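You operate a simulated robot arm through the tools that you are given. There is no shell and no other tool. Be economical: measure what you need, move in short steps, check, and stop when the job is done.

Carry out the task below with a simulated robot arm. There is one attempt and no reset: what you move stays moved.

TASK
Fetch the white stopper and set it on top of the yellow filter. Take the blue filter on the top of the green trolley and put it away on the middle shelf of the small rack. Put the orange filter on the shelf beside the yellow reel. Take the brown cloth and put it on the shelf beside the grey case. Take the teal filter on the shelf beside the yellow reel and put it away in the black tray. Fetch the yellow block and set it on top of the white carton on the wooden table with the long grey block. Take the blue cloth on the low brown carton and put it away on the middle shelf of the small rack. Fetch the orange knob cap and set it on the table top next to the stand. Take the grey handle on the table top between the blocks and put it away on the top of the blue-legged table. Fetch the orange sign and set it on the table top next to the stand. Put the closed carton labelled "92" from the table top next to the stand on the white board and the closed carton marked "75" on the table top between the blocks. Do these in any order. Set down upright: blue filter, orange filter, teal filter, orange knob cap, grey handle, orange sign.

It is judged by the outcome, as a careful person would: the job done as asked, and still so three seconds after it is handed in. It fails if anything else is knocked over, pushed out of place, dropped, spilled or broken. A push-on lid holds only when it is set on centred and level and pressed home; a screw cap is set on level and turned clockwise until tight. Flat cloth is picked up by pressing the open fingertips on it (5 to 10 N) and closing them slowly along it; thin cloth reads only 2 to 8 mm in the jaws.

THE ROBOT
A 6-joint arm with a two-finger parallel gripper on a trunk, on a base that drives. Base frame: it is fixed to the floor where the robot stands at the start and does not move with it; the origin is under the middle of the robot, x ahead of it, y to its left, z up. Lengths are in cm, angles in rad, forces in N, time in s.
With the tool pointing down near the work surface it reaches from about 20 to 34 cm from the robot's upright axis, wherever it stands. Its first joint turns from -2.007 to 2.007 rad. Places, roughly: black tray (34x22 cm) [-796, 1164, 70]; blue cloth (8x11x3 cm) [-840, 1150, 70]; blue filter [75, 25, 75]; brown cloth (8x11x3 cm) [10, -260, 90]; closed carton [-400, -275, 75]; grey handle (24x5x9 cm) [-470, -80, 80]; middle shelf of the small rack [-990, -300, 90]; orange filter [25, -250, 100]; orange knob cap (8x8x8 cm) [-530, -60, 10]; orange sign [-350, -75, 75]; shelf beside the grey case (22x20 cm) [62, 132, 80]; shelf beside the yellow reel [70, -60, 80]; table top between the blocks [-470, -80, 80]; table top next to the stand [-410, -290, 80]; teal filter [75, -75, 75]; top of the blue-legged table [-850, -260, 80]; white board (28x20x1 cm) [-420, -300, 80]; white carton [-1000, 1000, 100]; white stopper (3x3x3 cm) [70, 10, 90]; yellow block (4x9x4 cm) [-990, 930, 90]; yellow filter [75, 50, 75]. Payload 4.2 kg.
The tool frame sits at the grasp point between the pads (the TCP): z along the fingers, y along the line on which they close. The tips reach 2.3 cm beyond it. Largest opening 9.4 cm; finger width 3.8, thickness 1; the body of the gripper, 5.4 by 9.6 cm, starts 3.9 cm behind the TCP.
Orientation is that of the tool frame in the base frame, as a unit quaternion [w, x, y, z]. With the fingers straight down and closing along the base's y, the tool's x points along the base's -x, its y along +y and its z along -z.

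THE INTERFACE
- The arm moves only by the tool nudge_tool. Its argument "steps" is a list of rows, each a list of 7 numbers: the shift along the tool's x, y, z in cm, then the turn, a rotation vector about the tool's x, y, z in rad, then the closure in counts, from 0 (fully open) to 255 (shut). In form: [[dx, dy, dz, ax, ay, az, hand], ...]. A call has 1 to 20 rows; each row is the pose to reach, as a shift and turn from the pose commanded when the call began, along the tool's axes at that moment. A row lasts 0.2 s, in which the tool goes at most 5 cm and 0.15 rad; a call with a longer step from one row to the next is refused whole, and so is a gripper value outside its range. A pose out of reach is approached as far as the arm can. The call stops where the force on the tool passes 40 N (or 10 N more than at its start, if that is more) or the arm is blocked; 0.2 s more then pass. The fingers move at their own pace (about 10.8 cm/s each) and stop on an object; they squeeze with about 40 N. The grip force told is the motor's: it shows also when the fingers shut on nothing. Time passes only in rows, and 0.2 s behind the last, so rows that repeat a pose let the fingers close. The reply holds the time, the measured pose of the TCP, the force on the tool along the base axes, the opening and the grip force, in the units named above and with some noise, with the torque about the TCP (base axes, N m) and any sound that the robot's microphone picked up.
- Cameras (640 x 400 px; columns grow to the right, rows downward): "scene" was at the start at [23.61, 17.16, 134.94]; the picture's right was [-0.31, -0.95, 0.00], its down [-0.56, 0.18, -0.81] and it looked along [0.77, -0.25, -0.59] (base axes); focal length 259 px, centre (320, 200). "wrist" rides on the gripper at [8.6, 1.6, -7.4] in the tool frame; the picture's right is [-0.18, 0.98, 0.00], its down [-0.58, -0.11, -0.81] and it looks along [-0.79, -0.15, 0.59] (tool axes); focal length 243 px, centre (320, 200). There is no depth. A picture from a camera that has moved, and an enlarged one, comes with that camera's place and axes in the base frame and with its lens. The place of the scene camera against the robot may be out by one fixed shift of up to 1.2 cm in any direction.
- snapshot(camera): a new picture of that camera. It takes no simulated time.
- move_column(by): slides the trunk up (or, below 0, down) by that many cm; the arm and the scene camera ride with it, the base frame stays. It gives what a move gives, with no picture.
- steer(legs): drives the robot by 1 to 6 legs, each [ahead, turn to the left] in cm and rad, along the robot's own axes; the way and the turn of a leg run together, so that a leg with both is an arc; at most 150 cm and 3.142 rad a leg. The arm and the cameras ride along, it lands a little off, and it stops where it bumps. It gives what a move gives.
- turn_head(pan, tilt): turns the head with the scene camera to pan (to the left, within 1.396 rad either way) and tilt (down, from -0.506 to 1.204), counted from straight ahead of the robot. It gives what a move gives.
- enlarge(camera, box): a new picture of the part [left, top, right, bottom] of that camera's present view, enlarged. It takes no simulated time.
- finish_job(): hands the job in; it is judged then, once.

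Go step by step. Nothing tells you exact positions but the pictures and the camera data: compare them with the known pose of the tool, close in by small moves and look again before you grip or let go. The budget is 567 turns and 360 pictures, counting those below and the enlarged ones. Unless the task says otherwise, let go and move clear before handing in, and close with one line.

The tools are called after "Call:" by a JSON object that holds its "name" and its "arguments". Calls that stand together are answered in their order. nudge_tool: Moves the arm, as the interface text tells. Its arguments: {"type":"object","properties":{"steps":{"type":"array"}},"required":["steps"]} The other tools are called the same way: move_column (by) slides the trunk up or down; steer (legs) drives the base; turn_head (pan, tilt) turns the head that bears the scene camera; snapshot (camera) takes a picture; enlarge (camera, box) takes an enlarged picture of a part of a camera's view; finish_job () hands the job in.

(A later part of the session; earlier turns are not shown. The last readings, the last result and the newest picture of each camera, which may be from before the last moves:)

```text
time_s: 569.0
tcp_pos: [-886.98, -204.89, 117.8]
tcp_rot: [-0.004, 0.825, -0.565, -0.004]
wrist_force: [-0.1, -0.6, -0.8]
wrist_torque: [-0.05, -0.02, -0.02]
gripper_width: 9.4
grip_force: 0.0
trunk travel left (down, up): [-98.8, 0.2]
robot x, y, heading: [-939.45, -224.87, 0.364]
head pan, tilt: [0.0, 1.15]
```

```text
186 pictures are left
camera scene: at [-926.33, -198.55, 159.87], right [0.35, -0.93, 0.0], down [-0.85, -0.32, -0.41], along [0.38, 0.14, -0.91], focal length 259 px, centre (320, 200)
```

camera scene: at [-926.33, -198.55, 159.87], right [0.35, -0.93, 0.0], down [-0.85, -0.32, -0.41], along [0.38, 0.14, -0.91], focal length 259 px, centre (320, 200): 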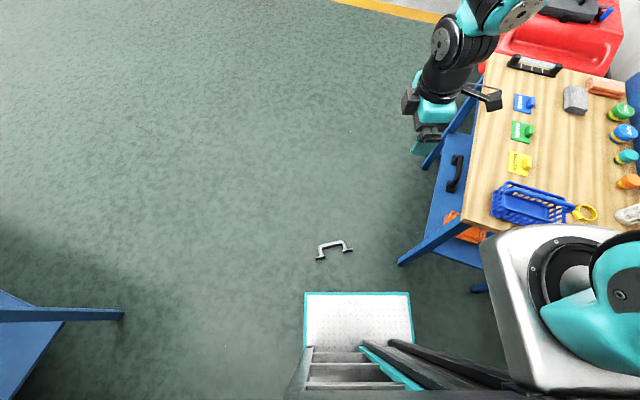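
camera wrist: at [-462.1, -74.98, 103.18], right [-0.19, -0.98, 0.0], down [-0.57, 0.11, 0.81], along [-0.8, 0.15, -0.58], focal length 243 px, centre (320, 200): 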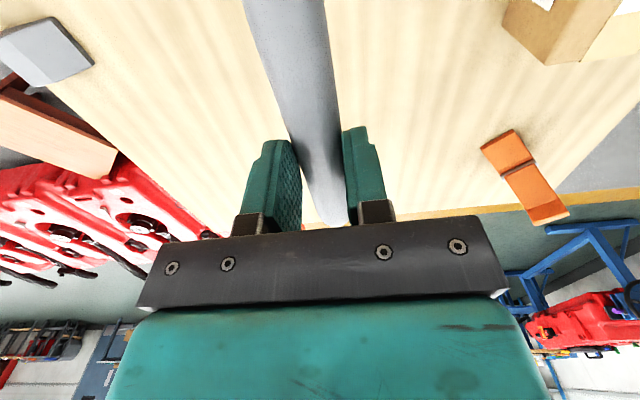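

The handle's bar is at about (-884.5,-192.6), feet towards me. I lower the trunk.

Call:
{"name": "move_column", "arguments": {"by": -40}}

Call:
{"name": "move_column", "arguments": {"by": -40}}

Call:
{"name": "snapshot", "arguments": {"camera": "scene"}}

Call:
{"name": "snapshot", "arguments": {"camera": "wrist"}}

```text
time_s: 572.8
tcp_pos: [-886.94, -204.91, 77.78]
tcp_rot: [-0.003, 0.825, -0.566, -0.004]
wrist_force: [0.7, 0.7, 0.7]
wrist_torque: [0.0, 0.0, -0.01]
gripper_width: 9.4
grip_force: 0.1
trunk travel left (down, up): [-58.8, 40.2]
robot x, y, heading: [-939.5, -224.58, 0.361]
head pan, tilt: [0.0, 1.15]
```

```text
time_s: 576.6
tcp_pos: [-886.78, -204.93, 37.76]
tcp_rot: [-0.004, 0.826, -0.564, -0.004]
wrist_force: [0.5, 0.5, -0.7]
wrist_torque: [0.01, 0.0, -0.01]
gripper_width: 9.42
grip_force: 0.0
trunk travel left (down, up): [-18.8, 80.2]
robot x, y, heading: [-939.36, -224.28, 0.36]
head pan, tilt: [0.0, 1.15]
```

```text
185 pictures are left
camera scene: at [-926.34, -198.55, 79.87], right [0.35, -0.94, 0.0], down [-0.85, -0.32, -0.41], along [0.38, 0.14, -0.91], focal length 259 px, centre (320, 200)
```

scene: 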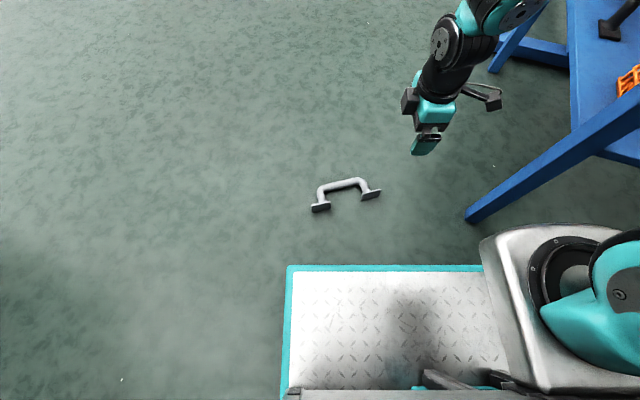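

```text
184 pictures are left
camera wrist: at [-885.2, -213.65, 45.07], right [-0.98, -0.18, 0.0], down [-0.11, 0.57, 0.81], along [-0.15, 0.8, -0.58], focal length 243 px, centre (320, 200)
```

wrist: 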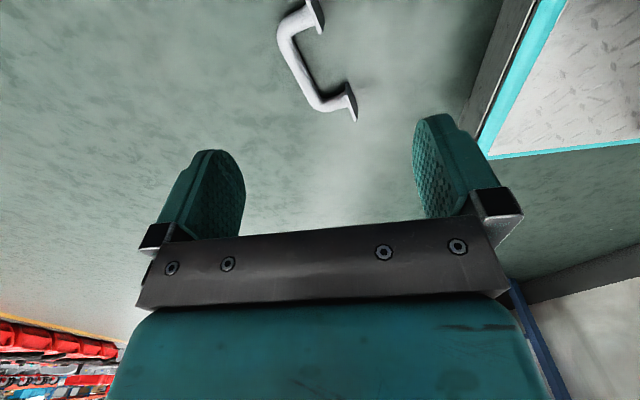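

Call:
{"name": "nudge_tool", "arguments": {"steps": [[-3, -1.6, 0, 0, 0, -0.11, 0], [-6, -3.2, 0, 0, 0, -0.22, 0], [-9, -4.8, 0, 0, 0, -0.22, 0], [-11, -6, 0, 0, 0, -0.22, 0], [-11, -6, 0, 0, 0, -0.22, 0]]}}

Call:
{"name": "move_column", "arguments": {"by": -18.5}}

Call:
{"name": "snapshot", "arguments": {"camera": "wrist"}}

Call:
{"name": "snapshot", "arguments": {"camera": "scene"}}

```text
time_s: 577.8
tcp_pos: [-885.21, -192.38, 37.99]
tcp_rot: [-0.004, 0.883, -0.47, -0.004]
wrist_force: [0.4, -0.5, 0.4]
wrist_torque: [0.0, -0.02, -0.01]
gripper_width: 9.42
grip_force: 0.1
trunk travel left (down, up): [-18.8, 80.2]
robot x, y, heading: [-939.43, -224.39, 0.359]
head pan, tilt: [0.0, 1.15]
```

```text
time_s: 579.9
tcp_pos: [-885.36, -192.44, 19.35]
tcp_rot: [-0.003, 0.882, -0.471, -0.004]
wrist_force: [0.2, 0.3, -0.5]
wrist_torque: [0.01, 0.02, 0.01]
gripper_width: 9.4
grip_force: 0.1
trunk travel left (down, up): [-0.3, 98.7]
robot x, y, heading: [-939.39, -224.89, 0.362]
head pan, tilt: [0.0, 1.15]
```

```text
183 pictures are left
camera wrist: at [-881.74, -200.66, 26.73], right [-0.92, -0.39, 0.0], down [-0.23, 0.53, 0.81], along [-0.32, 0.75, -0.58], focal length 243 px, centre (320, 200)
```

wrist: 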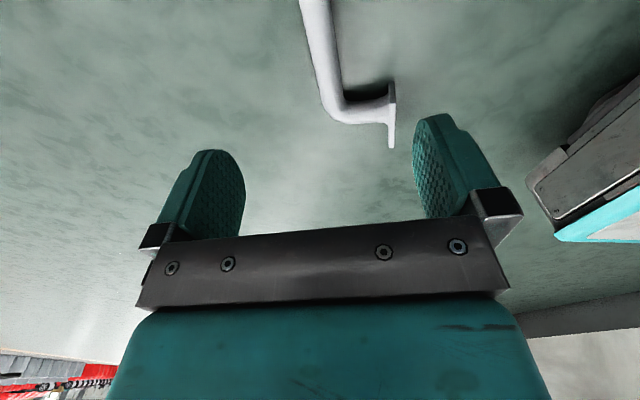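

```text
182 pictures are left
camera scene: at [-926.34, -198.55, 61.37], right [0.35, -0.94, 0.0], down [-0.85, -0.32, -0.41], along [0.38, 0.14, -0.91], focal length 259 px, centre (320, 200)
```

scene: 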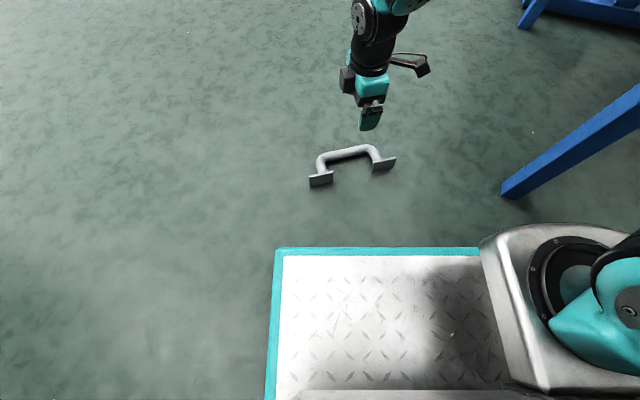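

Call:
{"name": "nudge_tool", "arguments": {"steps": [[0, -0.6, 4, 0, 0, 0, 60], [0, -0.6, 8, 0, 0, 0, 60], [0, -0.6, 12, 0, 0, 0, 60], [0, -0.6, 13, 0, 0, 0, 60]]}}

Call:
{"name": "snapshot", "arguments": {"camera": "wrist"}}

Call:
{"name": "enlarge", "arguments": {"camera": "scene", "box": [280, 80, 440, 200]}}

```text
time_s: 580.9
tcp_pos: [-884.94, -192.08, 6.26]
tcp_rot: [-0.005, 0.882, -0.471, -0.003]
wrist_force: [0.2, 0.1, -0.2]
wrist_torque: [0.02, -0.04, -0.02]
gripper_width: 7.21
grip_force: 0.2
trunk travel left (down, up): [-0.3, 98.7]
robot x, y, heading: [-939.38, -224.4, 0.364]
head pan, tilt: [0.0, 1.15]
```

```text
181 pictures are left
camera wrist: at [-881.34, -200.25, 13.69], right [-0.92, -0.39, 0.0], down [-0.23, 0.53, 0.81], along [-0.32, 0.75, -0.58], focal length 243 px, centre (320, 200)
```

wrist: 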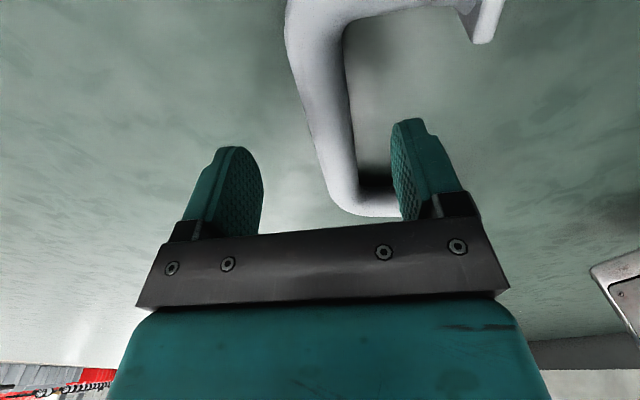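

```text
3.33 times, centred on (360, 140) of scene
camera zoom: at [-926.34, -198.55, 61.37], right [0.35, -0.94, 0.0], down [-0.85, -0.32, -0.41], along [0.38, 0.14, -0.91], focal length 863 px, centre (187, 400)
```

zoom: 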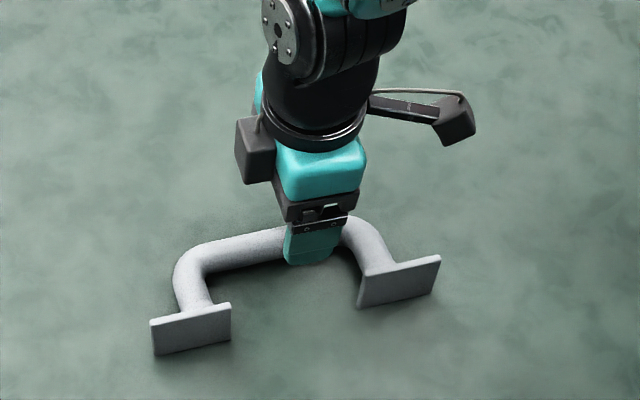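

Call:
{"name": "nudge_tool", "arguments": {"steps": [[-0.6, 0, 1.5, 0, 0, 0, 80], [-1.2, 0, 2.8, 0, 0, 0, 100], [-1.2, 0, 3.4, 0, 0, 0, 100], [-1.2, 0, 3.4, 0, 0, 0, 100]]}}

Call:
{"name": "nudge_tool", "arguments": {"steps": [[0, 0, 0, 0, 0, 0, 140], [0, 0, 0, 0, 0, 0, 180], [0, 0, 0, 0, 0, 0, 255], [0, 0, 0, 0, 0, 0, 255]]}}

Call:
{"name": "snapshot", "arguments": {"camera": "wrist"}}

```text
time_s: 581.9
tcp_pos: [-885.54, -190.96, 2.78]
tcp_rot: [-0.004, 0.882, -0.471, -0.003]
wrist_force: [0.1, -0.5, -0.5]
wrist_torque: [0.01, -0.02, 0.02]
gripper_width: 5.71
grip_force: 0.1
trunk travel left (down, up): [-0.3, 98.7]
robot x, y, heading: [-939.27, -224.58, 0.367]
head pan, tilt: [0.0, 1.15]
```

```text
time_s: 582.9
tcp_pos: [-885.62, -190.89, 2.88]
tcp_rot: [-0.003, 0.882, -0.471, -0.004]
wrist_force: [0.4, -0.2, 0.1]
wrist_torque: [-0.1, -0.03, -0.07]
gripper_width: 2.5
grip_force: 39.7
trunk travel left (down, up): [-0.3, 98.7]
robot x, y, heading: [-939.55, -224.21, 0.363]
head pan, tilt: [0.0, 1.15]
```

```text
179 pictures are left
camera wrist: at [-882.05, -199.17, 10.25], right [-0.92, -0.39, 0.0], down [-0.23, 0.53, 0.81], along [-0.32, 0.75, -0.58], focal length 243 px, centre (320, 200)
```

wrist: 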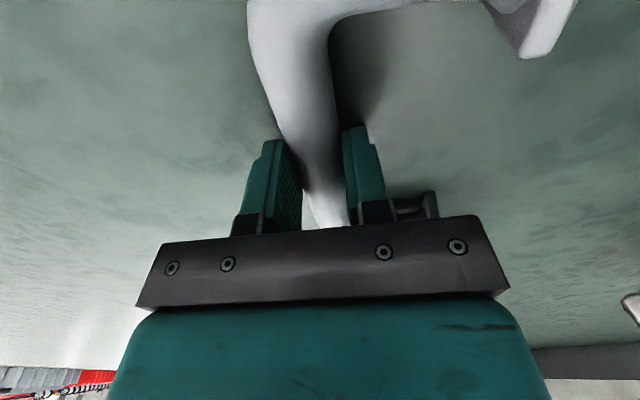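

Gripped on the bar. I lift slowly, then swing the tool to horizontal-forward so the feet point down.

Call:
{"name": "move_column", "arguments": {"by": 6}}

Call:
{"name": "move_column", "arguments": {"by": 34}}

Call:
{"name": "snapshot", "arguments": {"camera": "scene"}}

```text
time_s: 583.9
tcp_pos: [-885.6, -191.03, 8.93]
tcp_rot: [-0.003, 0.882, -0.471, -0.003]
wrist_force: [-0.9, 0.2, -2.7]
wrist_torque: [0.05, -0.07, 0.02]
gripper_width: 2.54
grip_force: 39.8
trunk travel left (down, up): [-6.3, 92.7]
robot x, y, heading: [-939.15, -224.6, 0.362]
head pan, tilt: [0.0, 1.15]
```

```text
time_s: 587.2
tcp_pos: [-885.61, -190.91, 42.83]
tcp_rot: [-0.005, 0.882, -0.47, -0.004]
wrist_force: [0.4, -0.3, -2.5]
wrist_torque: [0.01, 0.01, 0.0]
gripper_width: 2.53
grip_force: 39.9
trunk travel left (down, up): [-40.3, 58.7]
robot x, y, heading: [-939.21, -224.66, 0.362]
head pan, tilt: [0.0, 1.15]
```

```text
178 pictures are left
camera scene: at [-926.33, -198.55, 101.36], right [0.35, -0.94, 0.0], down [-0.85, -0.32, -0.41], along [0.38, 0.14, -0.91], focal length 259 px, centre (320, 200)
```

scene: 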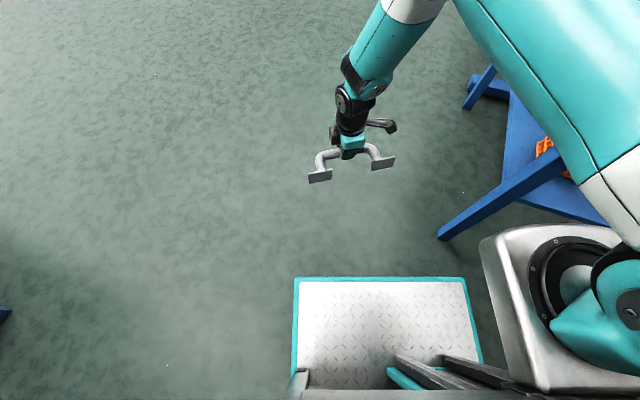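

Call:
{"name": "nudge_tool", "arguments": {"steps": [[0, -1, 0, 0.14, 0, 0, 255], [0, -2, 0, 0.28, 0, 0, 255], [0, -4, 0, 0.42, 0, 0, 255], [0, -6, 0, 0.56, 0, 0, 255], [0, -8, 0, 0.7, 0, 0, 255], [0, -10, 0, 0.84, 0, 0, 255], [0, -11, 0, 0.98, 0, 0, 255], [0, -12, 0, 1.12, 0, 0, 255], [0, -12, 0, 1.26, 0, 0, 255], [0, -12, 0, 1.4, 0, 0, 255], [0, -12, 0, 1.54, 0, 0, 255], [0, -12, 0, 1.57, 0, 0, 255], [0, -12, 0, 1.57, 0, 0, 255]]}}

Call:
{"name": "snapshot", "arguments": {"camera": "scene"}}

Call:
{"name": "snapshot", "arguments": {"camera": "wrist"}}

```text
time_s: 590.0
tcp_pos: [-875.71, -184.25, 42.87]
tcp_rot: [0.627, -0.621, 0.336, -0.33]
wrist_force: [0.5, 0.2, -1.7]
wrist_torque: [0.01, 0.02, -0.01]
gripper_width: 2.52
grip_force: 40.4
trunk travel left (down, up): [-40.3, 58.7]
robot x, y, heading: [-939.36, -224.59, 0.362]
head pan, tilt: [0.0, 1.15]
```

```text
177 pictures are left
camera scene: at [-926.33, -198.55, 101.37], right [0.35, -0.94, 0.0], down [-0.85, -0.32, -0.41], along [0.38, 0.14, -0.91], focal length 259 px, centre (320, 200)
```

scene: 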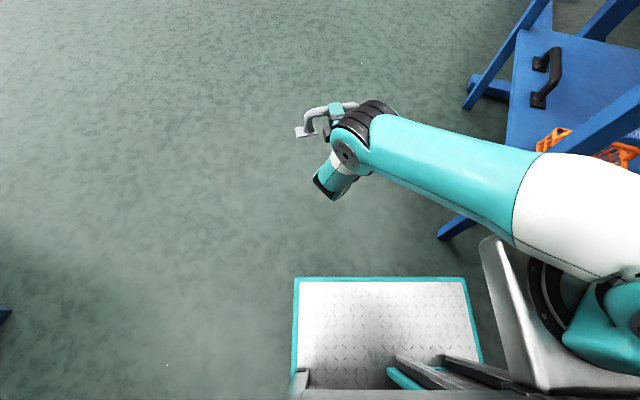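

```text
176 pictures are left
camera wrist: at [-876.97, -195.65, 41.17], right [-0.11, 0.16, -0.98], down [-0.99, 0.03, 0.11], along [0.05, 0.99, 0.16], focal length 243 px, centre (320, 200)
```

wrist: 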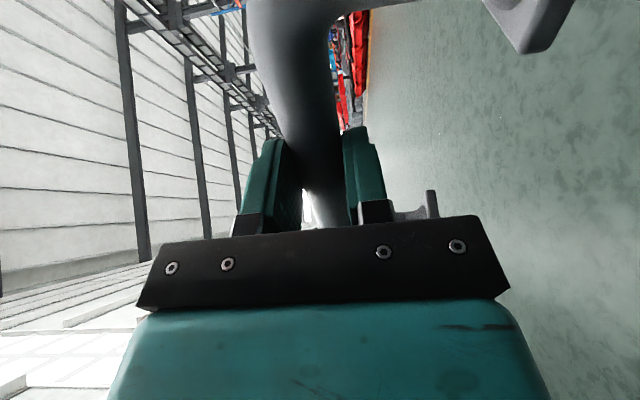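

The handle is now upright in the jaws (tool horizontal). I raise the trunk and drive round to the front of the blue-legged table.

Call:
{"name": "move_column", "arguments": {"by": 40}}

Call:
{"name": "move_column", "arguments": {"by": 18}}

Call:
{"name": "steer", "arguments": {"legs": [[0, 0.372], [127, 0]]}}

Call:
{"name": "steer", "arguments": {"legs": [[0, -0.8], [0, -0.8], [0, -0.93]]}}

Call:
{"name": "turn_head", "arguments": {"pan": 0.1, "tilt": 0.8}}

Call:
{"name": "snapshot", "arguments": {"camera": "scene"}}

```text
time_s: 593.8
tcp_pos: [-875.62, -184.24, 82.89]
tcp_rot: [0.626, -0.621, 0.335, -0.331]
wrist_force: [-0.2, 0.1, -1.3]
wrist_torque: [-0.01, 0.04, -0.03]
gripper_width: 2.51
grip_force: 40.2
trunk travel left (down, up): [-80.3, 18.7]
robot x, y, heading: [-939.6, -224.84, 0.354]
head pan, tilt: [0.0, 1.15]
```

```text
time_s: 595.8
tcp_pos: [-875.65, -184.26, 100.8]
tcp_rot: [0.627, -0.621, 0.335, -0.33]
wrist_force: [-1.3, 0.2, -1.2]
wrist_torque: [-0.01, 0.04, 0.0]
gripper_width: 2.56
grip_force: 40.3
trunk travel left (down, up): [-98.3, 0.7]
robot x, y, heading: [-939.1, -224.75, 0.362]
head pan, tilt: [0.0, 1.15]
```

```text
time_s: 603.2
tcp_pos: [-799.88, -81.92, 100.97]
tcp_rot: [0.676, -0.671, 0.22, -0.214]
wrist_force: [0.6, -0.2, -2.1]
wrist_torque: [-0.03, 0.07, -0.03]
gripper_width: 2.5
grip_force: 39.9
trunk travel left (down, up): [-98.3, 0.7]
robot x, y, heading: [-845.98, -142.13, 0.714]
head pan, tilt: [0.0, 1.15]
```

```text
time_s: 610.2
tcp_pos: [-848.57, -217.16, 100.94]
tcp_rot: [0.0, -0.009, -0.706, 0.708]
wrist_force: [0.2, -0.1, -1.5]
wrist_torque: [0.03, -0.02, 0.0]
gripper_width: 2.54
grip_force: 39.8
trunk travel left (down, up): [-98.3, 0.7]
robot x, y, heading: [-845.58, -141.74, -1.809]
head pan, tilt: [0.0, 1.15]
```

```text
time_s: 611.0
tcp_pos: [-848.65, -217.14, 100.93]
tcp_rot: [0.0, -0.007, -0.706, 0.708]
wrist_force: [-0.3, -0.1, -2.0]
wrist_torque: [0.05, 0.01, 0.0]
gripper_width: 2.51
grip_force: 40.2
trunk travel left (down, up): [-98.3, 0.7]
robot x, y, heading: [-845.53, -142.13, -1.81]
head pan, tilt: [0.099, 0.799]
```

```text
175 pictures are left
camera scene: at [-831.48, -168.88, 161.84], right [-0.99, 0.14, 0.0], down [0.1, 0.71, -0.7], along [-0.1, -0.69, -0.72], focal length 259 px, centre (320, 200)
```

scene: 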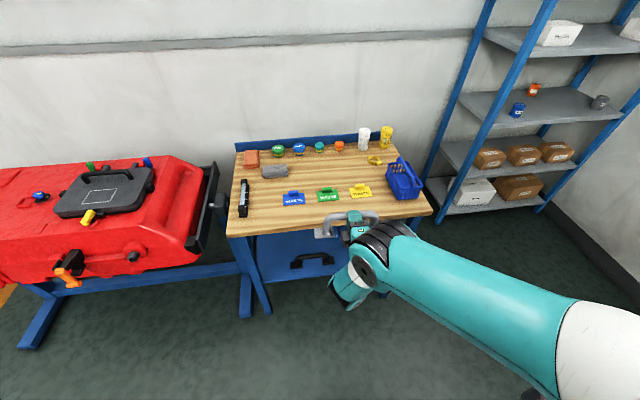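

Call:
{"name": "steer", "arguments": {"legs": [[21, 0]]}}

Call:
{"name": "move_column", "arguments": {"by": -9}}

Call:
{"name": "snapshot", "arguments": {"camera": "scene"}}

Call:
{"name": "snapshot", "arguments": {"camera": "wrist"}}

```text
time_s: 612.7
tcp_pos: [-853.13, -237.28, 101.0]
tcp_rot: [-0.001, -0.006, -0.705, 0.709]
wrist_force: [0.6, 0.5, -1.6]
wrist_torque: [0.06, 0.0, 0.0]
gripper_width: 2.53
grip_force: 40.0
trunk travel left (down, up): [-98.3, 0.7]
robot x, y, heading: [-850.44, -161.8, -1.807]
head pan, tilt: [0.099, 0.799]
```

```text
time_s: 613.9
tcp_pos: [-853.14, -237.4, 92.04]
tcp_rot: [-0.001, -0.007, -0.705, 0.709]
wrist_force: [0.0, -1.3, 4.2]
wrist_torque: [-0.22, 0.73, 0.07]
gripper_width: 2.5
grip_force: 40.7
trunk travel left (down, up): [-89.3, 9.7]
robot x, y, heading: [-850.81, -161.8, -1.807]
head pan, tilt: [0.099, 0.799]
```

```text
174 pictures are left
camera scene: at [-836.25, -188.93, 152.87], right [-0.99, 0.14, 0.0], down [0.1, 0.71, -0.7], along [-0.1, -0.69, -0.72], focal length 259 px, centre (320, 200)
```

scene: 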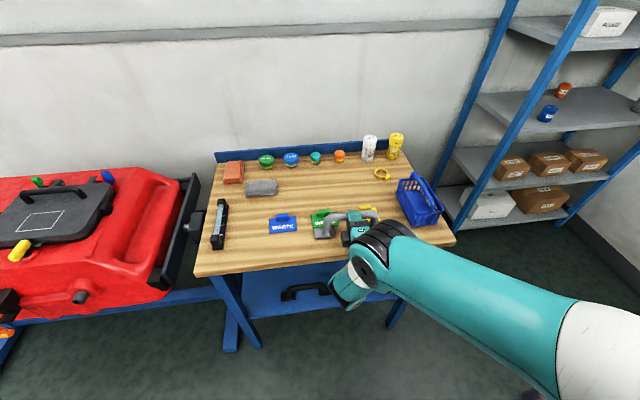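

```text
173 pictures are left
camera wrist: at [-861.69, -229.88, 90.28], right [0.19, -0.01, -0.98], down [0.59, 0.8, 0.11], along [0.79, -0.6, 0.16], focal length 243 px, centre (320, 200)
```

wrist: 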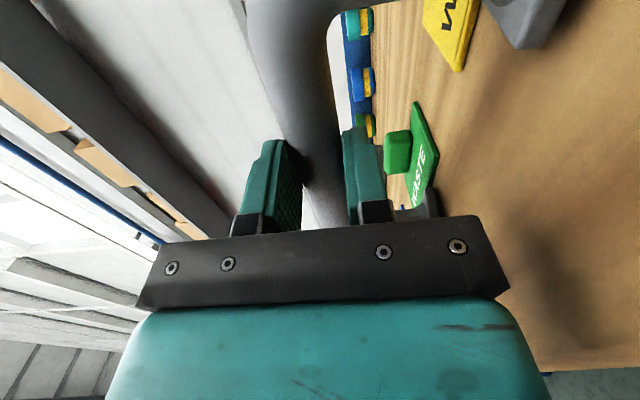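

A foot touches something (the yellow tag). I rise 4 cm at once and look closer.

Call:
{"name": "move_column", "arguments": {"by": 5}}

Call:
{"name": "enlarge", "arguments": {"camera": "scene", "box": [240, 160, 460, 280]}}

Call:
{"name": "snapshot", "arguments": {"camera": "wrist"}}

```text
time_s: 614.8
tcp_pos: [-853.15, -237.29, 96.91]
tcp_rot: [-0.001, -0.007, -0.706, 0.708]
wrist_force: [0.8, 0.3, -2.2]
wrist_torque: [0.05, 0.0, 0.0]
gripper_width: 2.49
grip_force: 39.6
trunk travel left (down, up): [-94.3, 4.7]
robot x, y, heading: [-851.22, -161.78, -1.811]
head pan, tilt: [0.099, 0.799]
```

```text
2.91 times, centred on (350, 220) of scene
camera zoom: at [-836.26, -188.96, 157.85], right [-0.99, 0.14, 0.0], down [0.1, 0.71, -0.7], along [-0.1, -0.69, -0.72], focal length 754 px, centre (233, 142)
```

zoom: 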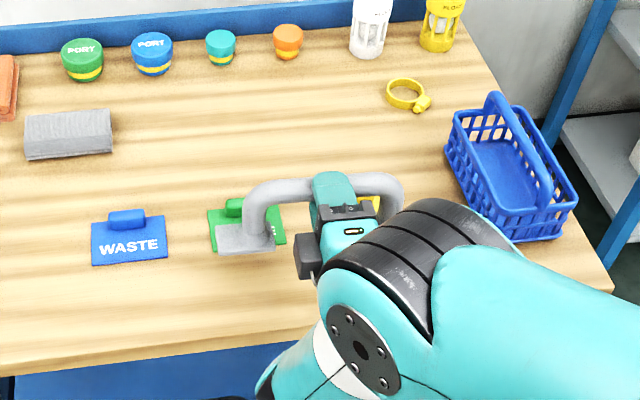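

```text
171 pictures are left
camera wrist: at [-861.71, -229.85, 95.17], right [0.2, 0.0, -0.98], down [0.59, 0.8, 0.11], along [0.79, -0.6, 0.16], focal length 243 px, centre (320, 200)
```

wrist: 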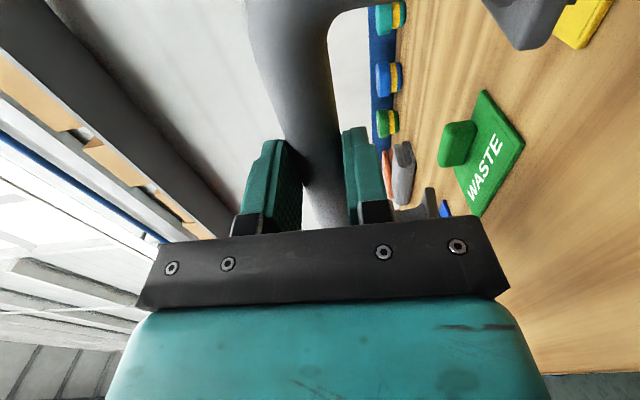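

The table top is evidently at z≈84, so the foot simply touched the table. I back off 2 cm (to clear the tags) and lower in small steps.

Call:
{"name": "steer", "arguments": {"legs": [[-2, 0]]}}

Call:
{"name": "move_column", "arguments": {"by": -4}}

Call:
{"name": "snapshot", "arguments": {"camera": "wrist"}}

Call:
{"name": "enlarge", "arguments": {"camera": "scene", "box": [240, 160, 460, 280]}}

```text
time_s: 615.6
tcp_pos: [-852.65, -235.41, 96.87]
tcp_rot: [-0.002, -0.006, -0.706, 0.708]
wrist_force: [-0.4, -0.6, -2.3]
wrist_torque: [0.06, -0.03, 0.01]
gripper_width: 2.51
grip_force: 40.2
trunk travel left (down, up): [-94.3, 4.7]
robot x, y, heading: [-850.25, -159.82, -1.807]
head pan, tilt: [0.099, 0.799]
```

```text
time_s: 616.5
tcp_pos: [-852.71, -235.52, 93.06]
tcp_rot: [-0.001, -0.006, -0.706, 0.708]
wrist_force: [0.1, -0.2, -1.2]
wrist_torque: [0.03, 0.01, 0.0]
gripper_width: 2.48
grip_force: 40.3
trunk travel left (down, up): [-90.3, 8.7]
robot x, y, heading: [-849.94, -159.99, -1.811]
head pan, tilt: [0.099, 0.799]
```

```text
170 pictures are left
camera wrist: at [-861.23, -227.92, 91.17], right [0.2, 0.0, -0.98], down [0.59, 0.8, 0.11], along [0.79, -0.6, 0.16], focal length 243 px, centre (320, 200)
```

wrist: 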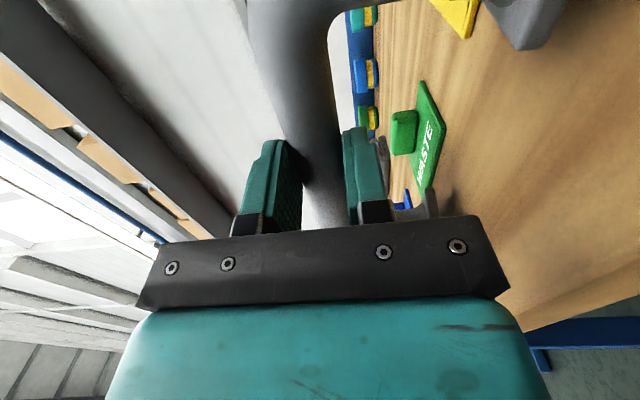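

```text
2.91 times, centred on (350, 220) of scene
camera zoom: at [-835.78, -187.03, 153.85], right [-0.99, 0.14, 0.0], down [0.1, 0.71, -0.7], along [-0.1, -0.69, -0.72], focal length 754 px, centre (233, 142)
```

zoom: 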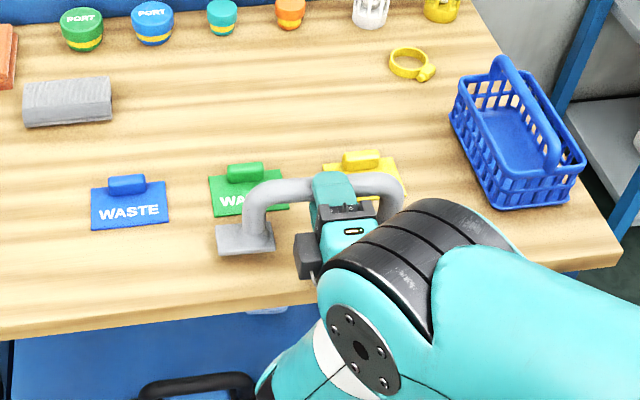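

Call:
{"name": "move_column", "arguments": {"by": -1.0}}

Call:
{"name": "move_column", "arguments": {"by": -0.4}}

Call:
{"name": "move_column", "arguments": {"by": -0.4}}

```text
time_s: 617.0
tcp_pos: [-852.57, -235.38, 92.03]
tcp_rot: [-0.002, -0.006, -0.705, 0.709]
wrist_force: [0.4, 0.0, 5.1]
wrist_torque: [-0.15, 0.75, 0.01]
gripper_width: 2.53
grip_force: 39.5
trunk travel left (down, up): [-89.3, 9.7]
robot x, y, heading: [-849.98, -160.1, -1.808]
head pan, tilt: [0.099, 0.799]
```

```text
time_s: 617.6
tcp_pos: [-852.66, -235.43, 91.89]
tcp_rot: [0.0, -0.006, -0.704, 0.71]
wrist_force: [-1.2, 4.2, 30.0]
wrist_torque: [-0.72, 1.12, -0.11]
gripper_width: 2.52
grip_force: 40.6
trunk travel left (down, up): [-88.9, 10.1]
robot x, y, heading: [-850.21, -160.16, -1.811]
head pan, tilt: [0.099, 0.799]
```

```text
time_s: 617.9
tcp_pos: [-852.53, -235.63, 91.99]
tcp_rot: [-0.001, -0.005, -0.701, 0.713]
wrist_force: [0.1, -1.7, 9.4]
wrist_torque: [-0.49, 0.78, 0.0]
gripper_width: 2.52
grip_force: 40.0
trunk travel left (down, up): [-88.8, 10.2]
robot x, y, heading: [-849.83, -159.84, -1.814]
head pan, tilt: [0.099, 0.799]
stopped: the force on the tool passed its limit at 46 N (the readings are from after the stop); the commanded pose is now the measured one
```

Call:
{"name": "nudge_tool", "arguments": {"steps": [[0, 0, 0, 0, 0, 0, 185], [0, 0, 0, 0, 0, 0, 160], [0, 0, 0, 0, 0, 0, 120], [0, 0, 0, 0, 0, 0, 70], [0, 0, 0, 0, 0, 0, 30], [0, 0, 0, 0, 0, 0, 30]]}}

Call:
{"name": "enlarge", "arguments": {"camera": "scene", "box": [240, 160, 460, 280]}}

Call:
{"name": "snapshot", "arguments": {"camera": "wrist"}}

```text
time_s: 619.3
tcp_pos: [-852.61, -235.64, 91.86]
tcp_rot: [-0.001, -0.006, -0.703, 0.711]
wrist_force: [-0.2, 0.2, 0.5]
wrist_torque: [-0.01, -0.01, 0.01]
gripper_width: 8.29
grip_force: 0.0
trunk travel left (down, up): [-88.8, 10.2]
robot x, y, heading: [-849.9, -159.94, -1.809]
head pan, tilt: [0.099, 0.799]
```

```text
2.91 times, centred on (350, 220) of scene
camera zoom: at [-835.79, -187.01, 152.35], right [-0.99, 0.14, 0.0], down [0.1, 0.71, -0.7], along [-0.1, -0.69, -0.72], focal length 754 px, centre (233, 142)
```

zoom: 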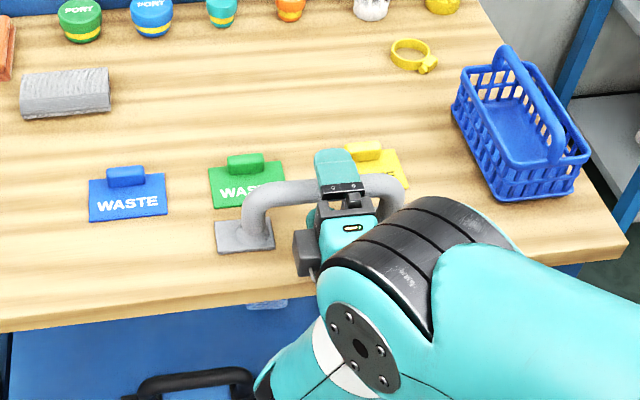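

```text
167 pictures are left
camera wrist: at [-861.17, -228.1, 90.0], right [0.19, -0.01, -0.98], down [0.59, 0.8, 0.1], along [0.79, -0.6, 0.16], focal length 243 px, centre (320, 200)
```

wrist: 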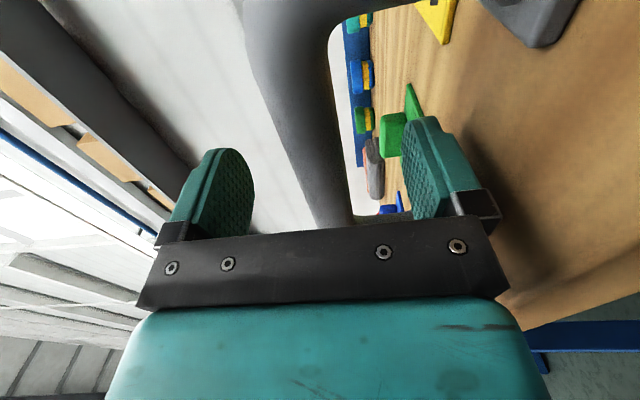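

Call:
{"name": "steer", "arguments": {"legs": [[-25, 0]]}}

Call:
{"name": "snapshot", "arguments": {"camera": "scene"}}

```text
time_s: 621.1
tcp_pos: [-846.54, -211.21, 91.8]
tcp_rot: [-0.002, -0.004, -0.702, 0.712]
wrist_force: [0.2, -0.3, -0.2]
wrist_torque: [0.03, 0.0, -0.02]
gripper_width: 8.3
grip_force: 0.0
trunk travel left (down, up): [-88.8, 10.2]
robot x, y, heading: [-844.25, -135.75, -1.802]
head pan, tilt: [0.099, 0.799]
```

```text
166 pictures are left
camera scene: at [-829.88, -162.66, 152.35], right [-0.99, 0.13, 0.0], down [0.1, 0.71, -0.7], along [-0.09, -0.69, -0.72], focal length 259 px, centre (320, 200)
```

scene: 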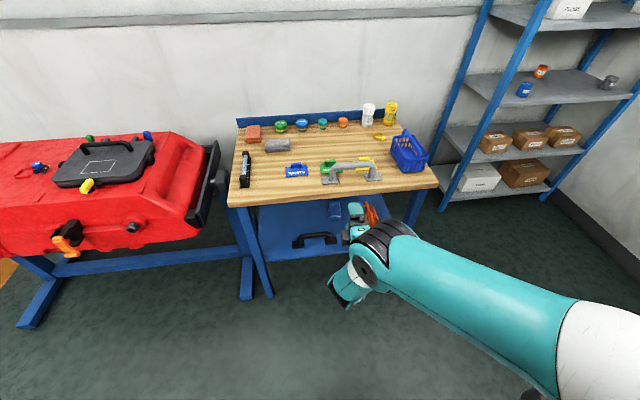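

The handle stands upright on the blue-legged table. I return the tool to vertical and go for the orange sign at the long table's east end.

Call:
{"name": "nudge_tool", "arguments": {"steps": [[0, 0, -2, -0.14, 0, 0, 0], [0, 0, -4, -0.28, 0, 0, 0], [0, 0, -6, -0.42, 0, 0, 0], [0, 0, -8, -0.56, 0, 0, 0], [0, 0, -10, -0.7, 0, 0, 0], [0, -2, -12, -0.84, 0, 0, 0], [0, -5, -14, -0.98, 0, 0, 0], [0, -8, -16, -1.12, 0, 0, 0], [0, -10, -18, -1.26, 0, 0, 0], [0, -12, -20, -1.4, 0, 0, 0], [0, -12, -20, -1.54, 0, 0, 0], [0, -12, -20, -1.57, 0, 0, 0], [0, -12, -20, -1.57, 0, 0, 0]]}}

Call:
{"name": "nudge_tool", "arguments": {"steps": [[0, 0, 0, 0, 0, 0.14, 0], [0, 0, 0, 0, 0, 0.28, 0], [0, 0, 0, 0, 0, 0.42, 0], [0, 0, 0, 0, 0, 0.56, 0], [0, 0, 0, 0, 0, 0.7, 0], [0, 0, 0, 0, 0, 0.84, 0], [0, 0, 0, 0, 0, 0.98, 0], [0, 0, 0, 0, 0, 1.12, 0], [0, 0, 0, 0, 0, 1.26, 0], [0, 0, 0, 0, 0, 1.36, 0], [0, 0, 0, 0, 0, 1.36, 0]]}}

```text
time_s: 623.9
tcp_pos: [-846.55, -191.28, 103.58]
tcp_rot: [0.005, 0.002, 1.0, -0.006]
wrist_force: [-0.3, 0.2, 0.4]
wrist_torque: [0.04, -0.03, 0.03]
gripper_width: 9.44
grip_force: 0.1
trunk travel left (down, up): [-88.8, 10.2]
robot x, y, heading: [-844.2, -135.41, -1.802]
head pan, tilt: [0.099, 0.799]
```

```text
time_s: 626.3
tcp_pos: [-846.61, -191.05, 103.65]
tcp_rot: [0.007, 0.631, 0.775, -0.002]
wrist_force: [-0.7, 0.8, -0.2]
wrist_torque: [-0.01, -0.01, -0.01]
gripper_width: 9.4
grip_force: 0.0
trunk travel left (down, up): [-88.8, 10.2]
robot x, y, heading: [-844.3, -135.64, -1.806]
head pan, tilt: [0.099, 0.799]
```

Call:
{"name": "steer", "arguments": {"legs": [[0, 1.65], [150, 0], [138, 0], [0, 0.155]]}}

Call:
{"name": "steer", "arguments": {"legs": [[150, 0], [125, 0], [0, 1.571], [60, 0]]}}

Call:
{"name": "turn_head", "arguments": {"pan": 0.6, "tilt": 0.6}}

Call:
{"name": "snapshot", "arguments": {"camera": "scene"}}

```text
time_s: 644.8
tcp_pos: [-508.03, -165.63, 103.6]
tcp_rot: [0.007, -0.218, 0.976, 0.004]
wrist_force: [-0.3, -0.1, 0.9]
wrist_torque: [-0.03, -0.02, -0.02]
gripper_width: 9.41
grip_force: 0.0
trunk travel left (down, up): [-88.8, 10.2]
robot x, y, heading: [-562.51, -176.29, 0.001]
head pan, tilt: [0.099, 0.799]
```

```text
time_s: 664.9
tcp_pos: [-296.1, -72.2, 103.53]
tcp_rot: [-0.002, 0.829, -0.559, -0.008]
wrist_force: [0.2, 0.0, -0.2]
wrist_torque: [0.0, -0.08, 0.01]
gripper_width: 9.37
grip_force: 0.1
trunk travel left (down, up): [-88.8, 10.2]
robot x, y, heading: [-288.49, -127.03, 1.516]
head pan, tilt: [0.099, 0.799]
```

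```text
time_s: 665.8
tcp_pos: [-296.17, -72.12, 103.69]
tcp_rot: [-0.003, 0.83, -0.558, -0.008]
wrist_force: [0.8, -0.7, 0.4]
wrist_torque: [0.0, 0.02, -0.03]
gripper_width: 9.41
grip_force: 0.1
trunk travel left (down, up): [-88.8, 10.2]
robot x, y, heading: [-288.8, -127.17, 1.522]
head pan, tilt: [0.6, 0.6]
```

```text
165 pictures are left
camera scene: at [-311.65, -102.83, 154.03], right [0.86, 0.52, 0.0], down [0.29, -0.48, -0.82], along [-0.43, 0.71, -0.57], focal length 259 px, centre (320, 200)
```

scene: 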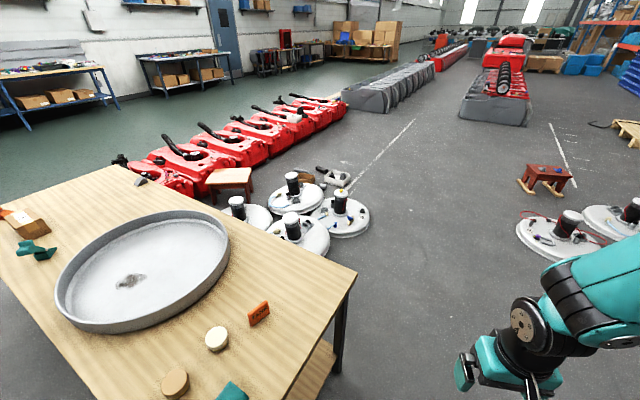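

Call:
{"name": "steer", "arguments": {"legs": [[46, 0.05], [0, 1.571]]}}

Call:
{"name": "turn_head", "arguments": {"pan": 0.0, "tilt": 1.0}}

Call:
{"name": "snapshot", "arguments": {"camera": "scene"}}

Call:
{"name": "snapshot", "arguments": {"camera": "wrist"}}

```text
time_s: 672.4
tcp_pos: [-341.39, -93.56, 103.62]
tcp_rot: [0.004, 0.973, 0.232, -0.007]
wrist_force: [0.0, 0.1, 0.5]
wrist_torque: [-0.01, -0.05, 0.02]
gripper_width: 9.41
grip_force: 0.1
trunk travel left (down, up): [-88.8, 10.2]
robot x, y, heading: [-286.98, -81.62, -3.122]
head pan, tilt: [0.6, 0.6]
```

```text
time_s: 673.4
tcp_pos: [-341.55, -93.59, 103.55]
tcp_rot: [0.005, 0.973, 0.231, -0.008]
wrist_force: [0.2, 0.2, 0.7]
wrist_torque: [0.01, -0.02, 0.02]
gripper_width: 9.4
grip_force: 0.0
trunk travel left (down, up): [-88.8, 10.2]
robot x, y, heading: [-287.69, -81.46, -3.119]
head pan, tilt: [0.0, 1.0]
```

```text
164 pictures are left
camera scene: at [-308.9, -101.23, 150.84], right [-0.03, 1.0, 0.0], down [0.84, 0.02, -0.54], along [-0.54, -0.01, -0.84], focal length 259 px, centre (320, 200)
```

scene: 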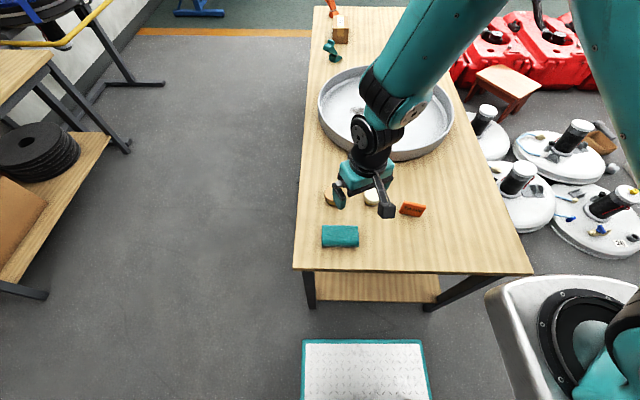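

```text
163 pictures are left
camera wrist: at [-332.87, -91.08, 110.93], right [0.28, -0.96, 0.01], down [-0.56, -0.15, 0.81], along [-0.78, -0.23, -0.58], focal length 243 px, centre (320, 200)
```

wrist: 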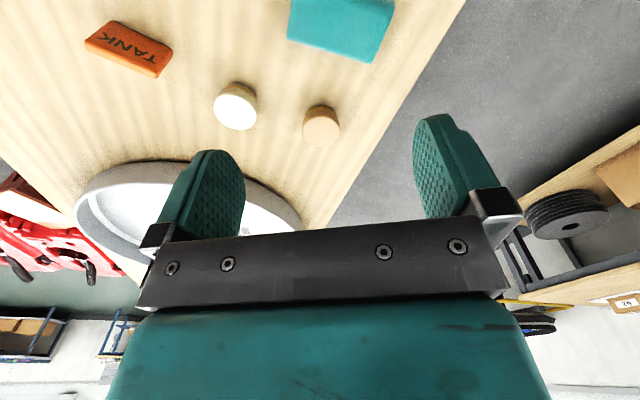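

Call:
{"name": "enlarge", "arguments": {"camera": "scene", "box": [310, 170, 450, 260]}}

Call:
{"name": "enlarge", "arguments": {"camera": "wrist", "box": [60, 0, 220, 100]}}

```text
4.44 times, centred on (380, 215) of scene
camera zoom: at [-308.9, -101.23, 150.84], right [-0.03, 1.0, 0.0], down [0.84, 0.02, -0.54], along [-0.54, -0.01, -0.84], focal length 1151 px, centre (53, 133)
```

zoom: 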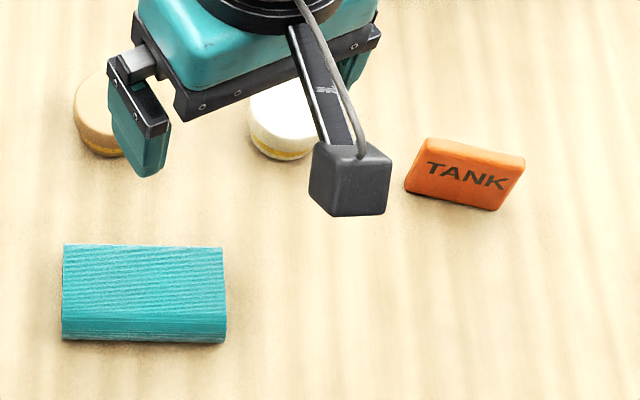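

```text
4.00 times, centred on (140, 50) of wrist
camera zoom: at [-332.87, -91.08, 110.93], right [0.28, -0.96, 0.01], down [-0.56, -0.15, 0.81], along [-0.78, -0.23, -0.58], focal length 970 px, centre (1040, 800)
```

zoom: 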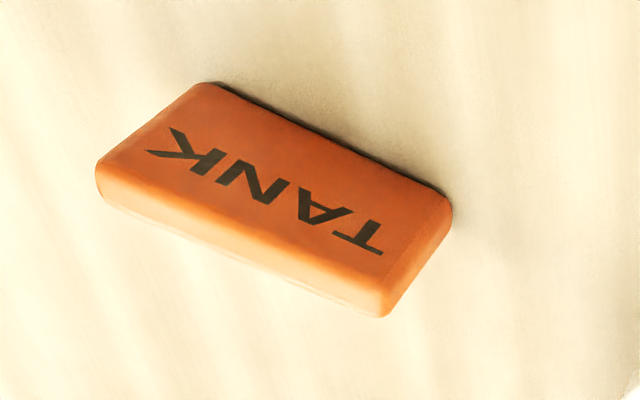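

The sign "TANK" stands upright, a thin slab about 6x6 cm near (-351,-73.4). I turn the jaws across its thickness and go above it.

Call:
{"name": "nudge_tool", "arguments": {"steps": [[0, -3.5, 0, 0, 0, -0.14, 0], [0.1, -7, 0, 0, 0, -0.28, 0], [0.2, -11, 0, 0, 0, -0.42, 0], [0.3, -15, 0, 0, 0, -0.56, 0], [0.4, -19, 0, 0, 0, -0.7, 0], [0.5, -22.4, 0, 0, 0, -0.84, 0], [0.5, -22.4, 4, 0, 0, -0.875, 0], [0.5, -22.4, 8, 0, 0, -0.875, 0], [0.5, -22.4, 8, 0, 0, -0.875, 0]]}}

Call:
{"name": "snapshot", "arguments": {"camera": "wrist"}}

Call:
{"name": "enlarge", "arguments": {"camera": "scene", "box": [330, 150, 470, 240]}}

```text
time_s: 675.4
tcp_pos: [-351.21, -73.43, 95.53]
tcp_rot: [0.001, 0.784, 0.621, -0.008]
wrist_force: [-0.3, 0.9, 0.4]
wrist_torque: [0.01, -0.02, 0.01]
gripper_width: 9.4
grip_force: 0.2
trunk travel left (down, up): [-88.8, 10.2]
robot x, y, heading: [-287.67, -81.42, -3.118]
head pan, tilt: [0.0, 1.0]
```

```text
160 pictures are left
camera wrist: at [-347.48, -65.29, 102.74], right [0.92, -0.4, -0.01], down [-0.23, -0.53, 0.82], along [-0.33, -0.74, -0.58], focal length 243 px, centre (320, 200)
```

wrist: 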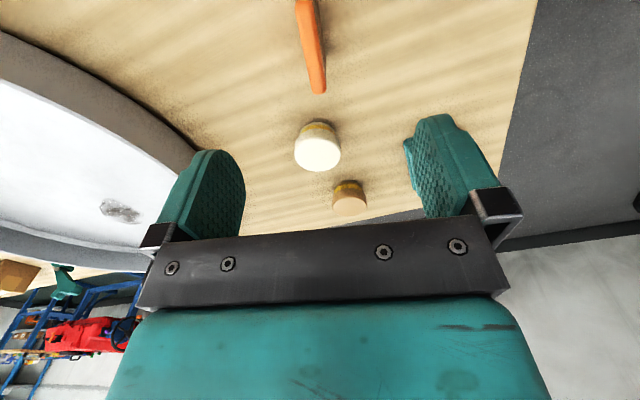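

```text
4.44 times, centred on (400, 195) of scene
camera zoom: at [-308.89, -101.22, 150.83], right [-0.03, 1.0, 0.0], down [0.84, 0.02, -0.54], along [-0.54, -0.01, -0.84], focal length 1151 px, centre (-36, 222)
```

zoom: 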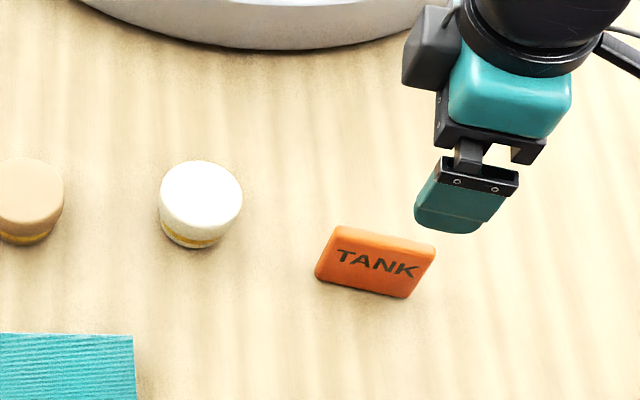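

Call:
{"name": "nudge_tool", "arguments": {"steps": [[1.3, -0.1, 3, 0, 0, 0, 0], [1.3, -0.1, 7, 0, 0, 0, 60], [1.3, -0.1, 11, 0, 0, 0, 90], [1.3, -0.1, 12.7, 0, 0, 0, 100], [1.3, -0.1, 12.7, 0, 0, 0, 100]]}}

Call:
{"name": "snapshot", "arguments": {"camera": "wrist"}}

Call:
{"name": "enlarge", "arguments": {"camera": "scene", "box": [330, 150, 470, 240]}}

```text
time_s: 676.6
tcp_pos: [-351.0, -72.32, 82.74]
tcp_rot: [0.002, 0.784, 0.621, -0.008]
wrist_force: [0.5, -0.5, -1.1]
wrist_torque: [0.0, -0.04, 0.01]
gripper_width: 5.72
grip_force: 0.1
trunk travel left (down, up): [-88.8, 10.2]
robot x, y, heading: [-287.17, -81.51, -3.114]
head pan, tilt: [0.0, 1.0]
```

```text
158 pictures are left
camera wrist: at [-347.39, -64.17, 89.96], right [0.92, -0.4, -0.01], down [-0.23, -0.53, 0.82], along [-0.33, -0.74, -0.58], focal length 243 px, centre (320, 200)
```

wrist: 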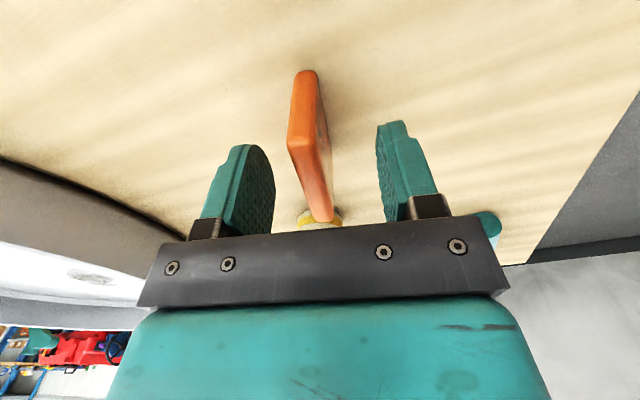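

```text
4.44 times, centred on (400, 195) of scene
camera zoom: at [-308.89, -101.22, 150.83], right [-0.03, 1.0, 0.0], down [0.84, 0.02, -0.54], along [-0.54, -0.01, -0.84], focal length 1151 px, centre (-36, 222)
```

zoom: 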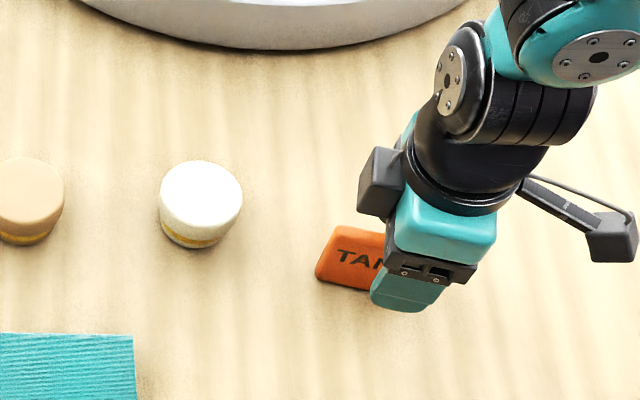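

Call:
{"name": "nudge_tool", "arguments": {"steps": [[-0.9, 0, 0, 0, 0, 0, 130], [-0.9, 0, 0, 0, 0, 0, 170], [-0.9, 0, 0, 0, 0, 0, 210], [-0.9, 0, 0, 0, 0, 0, 255], [-0.9, 0, 0, 0, 0, 0, 255]]}}

Call:
{"name": "nudge_tool", "arguments": {"steps": [[0, 0, -3, 0, 0, 0, 255], [0, 0, -7, 0, 0, 0, 255], [0, 0, -11, 0, 0, 0, 255], [0, 0, -15, 0, 0, 0, 255], [0, 0, -15, 0, 0, 0, 255]]}}

Call:
{"name": "snapshot", "arguments": {"camera": "wrist"}}

```text
time_s: 677.8
tcp_pos: [-351.37, -73.22, 82.61]
tcp_rot: [0.002, 0.784, 0.621, -0.008]
wrist_force: [-0.4, 0.2, -0.1]
wrist_torque: [0.0, 0.01, 0.0]
gripper_width: 1.3
grip_force: 40.2
trunk travel left (down, up): [-88.8, 10.2]
robot x, y, heading: [-287.39, -81.66, -3.117]
head pan, tilt: [0.0, 1.0]
```

```text
time_s: 679.0
tcp_pos: [-351.1, -73.09, 97.91]
tcp_rot: [0.001, 0.784, 0.621, -0.007]
wrist_force: [-0.1, -0.3, 0.1]
wrist_torque: [-0.01, 0.01, 0.02]
gripper_width: 1.31
grip_force: 40.3
trunk travel left (down, up): [-88.8, 10.2]
robot x, y, heading: [-287.07, -81.75, -3.115]
head pan, tilt: [0.0, 1.0]
```

```text
156 pictures are left
camera wrist: at [-347.43, -65.0, 105.21], right [0.92, -0.4, 0.0], down [-0.23, -0.53, 0.81], along [-0.33, -0.74, -0.58], focal length 243 px, centre (320, 200)
```

wrist: 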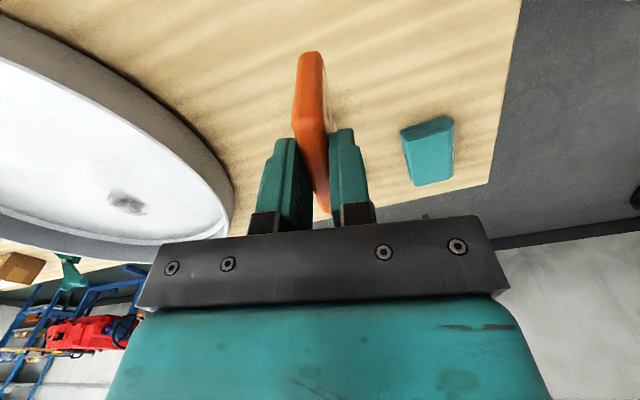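

Sign held. I carry it to the wall table.

Call:
{"name": "nudge_tool", "arguments": {"steps": [[1, 4, 0, 0, 0, 0, 255], [2, 8, 0, 0, 0, 0, 255], [2.8, 11.7, 0, 0, 0, 0, 255], [2.8, 11.7, 0, 0, 0, 0, 255]]}}

Call:
{"name": "steer", "arguments": {"legs": [[0, 1.546], [95, 0], [0, -1.571], [125, 0], [0, 1.571]]}}

Call:
{"name": "turn_head", "arguments": {"pan": 0.0, "tilt": 1.0}}

Call:
{"name": "snapshot", "arguments": {"camera": "scene"}}

```text
time_s: 680.0
tcp_pos: [-339.05, -73.17, 97.58]
tcp_rot: [0.001, 0.783, 0.621, -0.009]
wrist_force: [0.5, -0.2, -1.2]
wrist_torque: [0.02, 0.0, 0.02]
gripper_width: 1.31
grip_force: 40.3
trunk travel left (down, up): [-88.8, 10.2]
robot x, y, heading: [-287.37, -81.25, -3.117]
head pan, tilt: [0.0, 1.0]
```

```text
time_s: 702.2
tcp_pos: [-420.38, -228.17, 97.65]
tcp_rot: [0.007, 0.111, 0.994, -0.004]
wrist_force: [0.5, 0.4, -1.0]
wrist_torque: [0.0, 0.03, 0.04]
gripper_width: 1.31
grip_force: 40.1
trunk travel left (down, up): [-88.8, 10.2]
robot x, y, heading: [-412.34, -176.49, -1.54]
head pan, tilt: [0.0, 1.0]
```

```text
time_s: 702.8
tcp_pos: [-420.31, -228.27, 97.63]
tcp_rot: [0.007, 0.112, 0.994, -0.004]
wrist_force: [0.4, 0.7, -0.5]
wrist_torque: [-0.03, 0.0, 0.02]
gripper_width: 1.32
grip_force: 39.8
trunk travel left (down, up): [-88.8, 10.2]
robot x, y, heading: [-412.43, -176.67, -1.537]
head pan, tilt: [0.0, 1.0]
```

```text
155 pictures are left
camera scene: at [-391.96, -197.58, 150.83], right [-1.0, -0.03, 0.0], down [-0.03, 0.84, -0.54], along [0.02, -0.54, -0.84], focal length 259 px, centre (320, 200)
```

scene: 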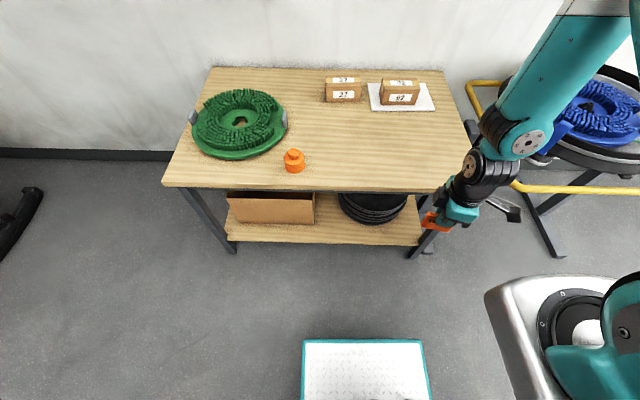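

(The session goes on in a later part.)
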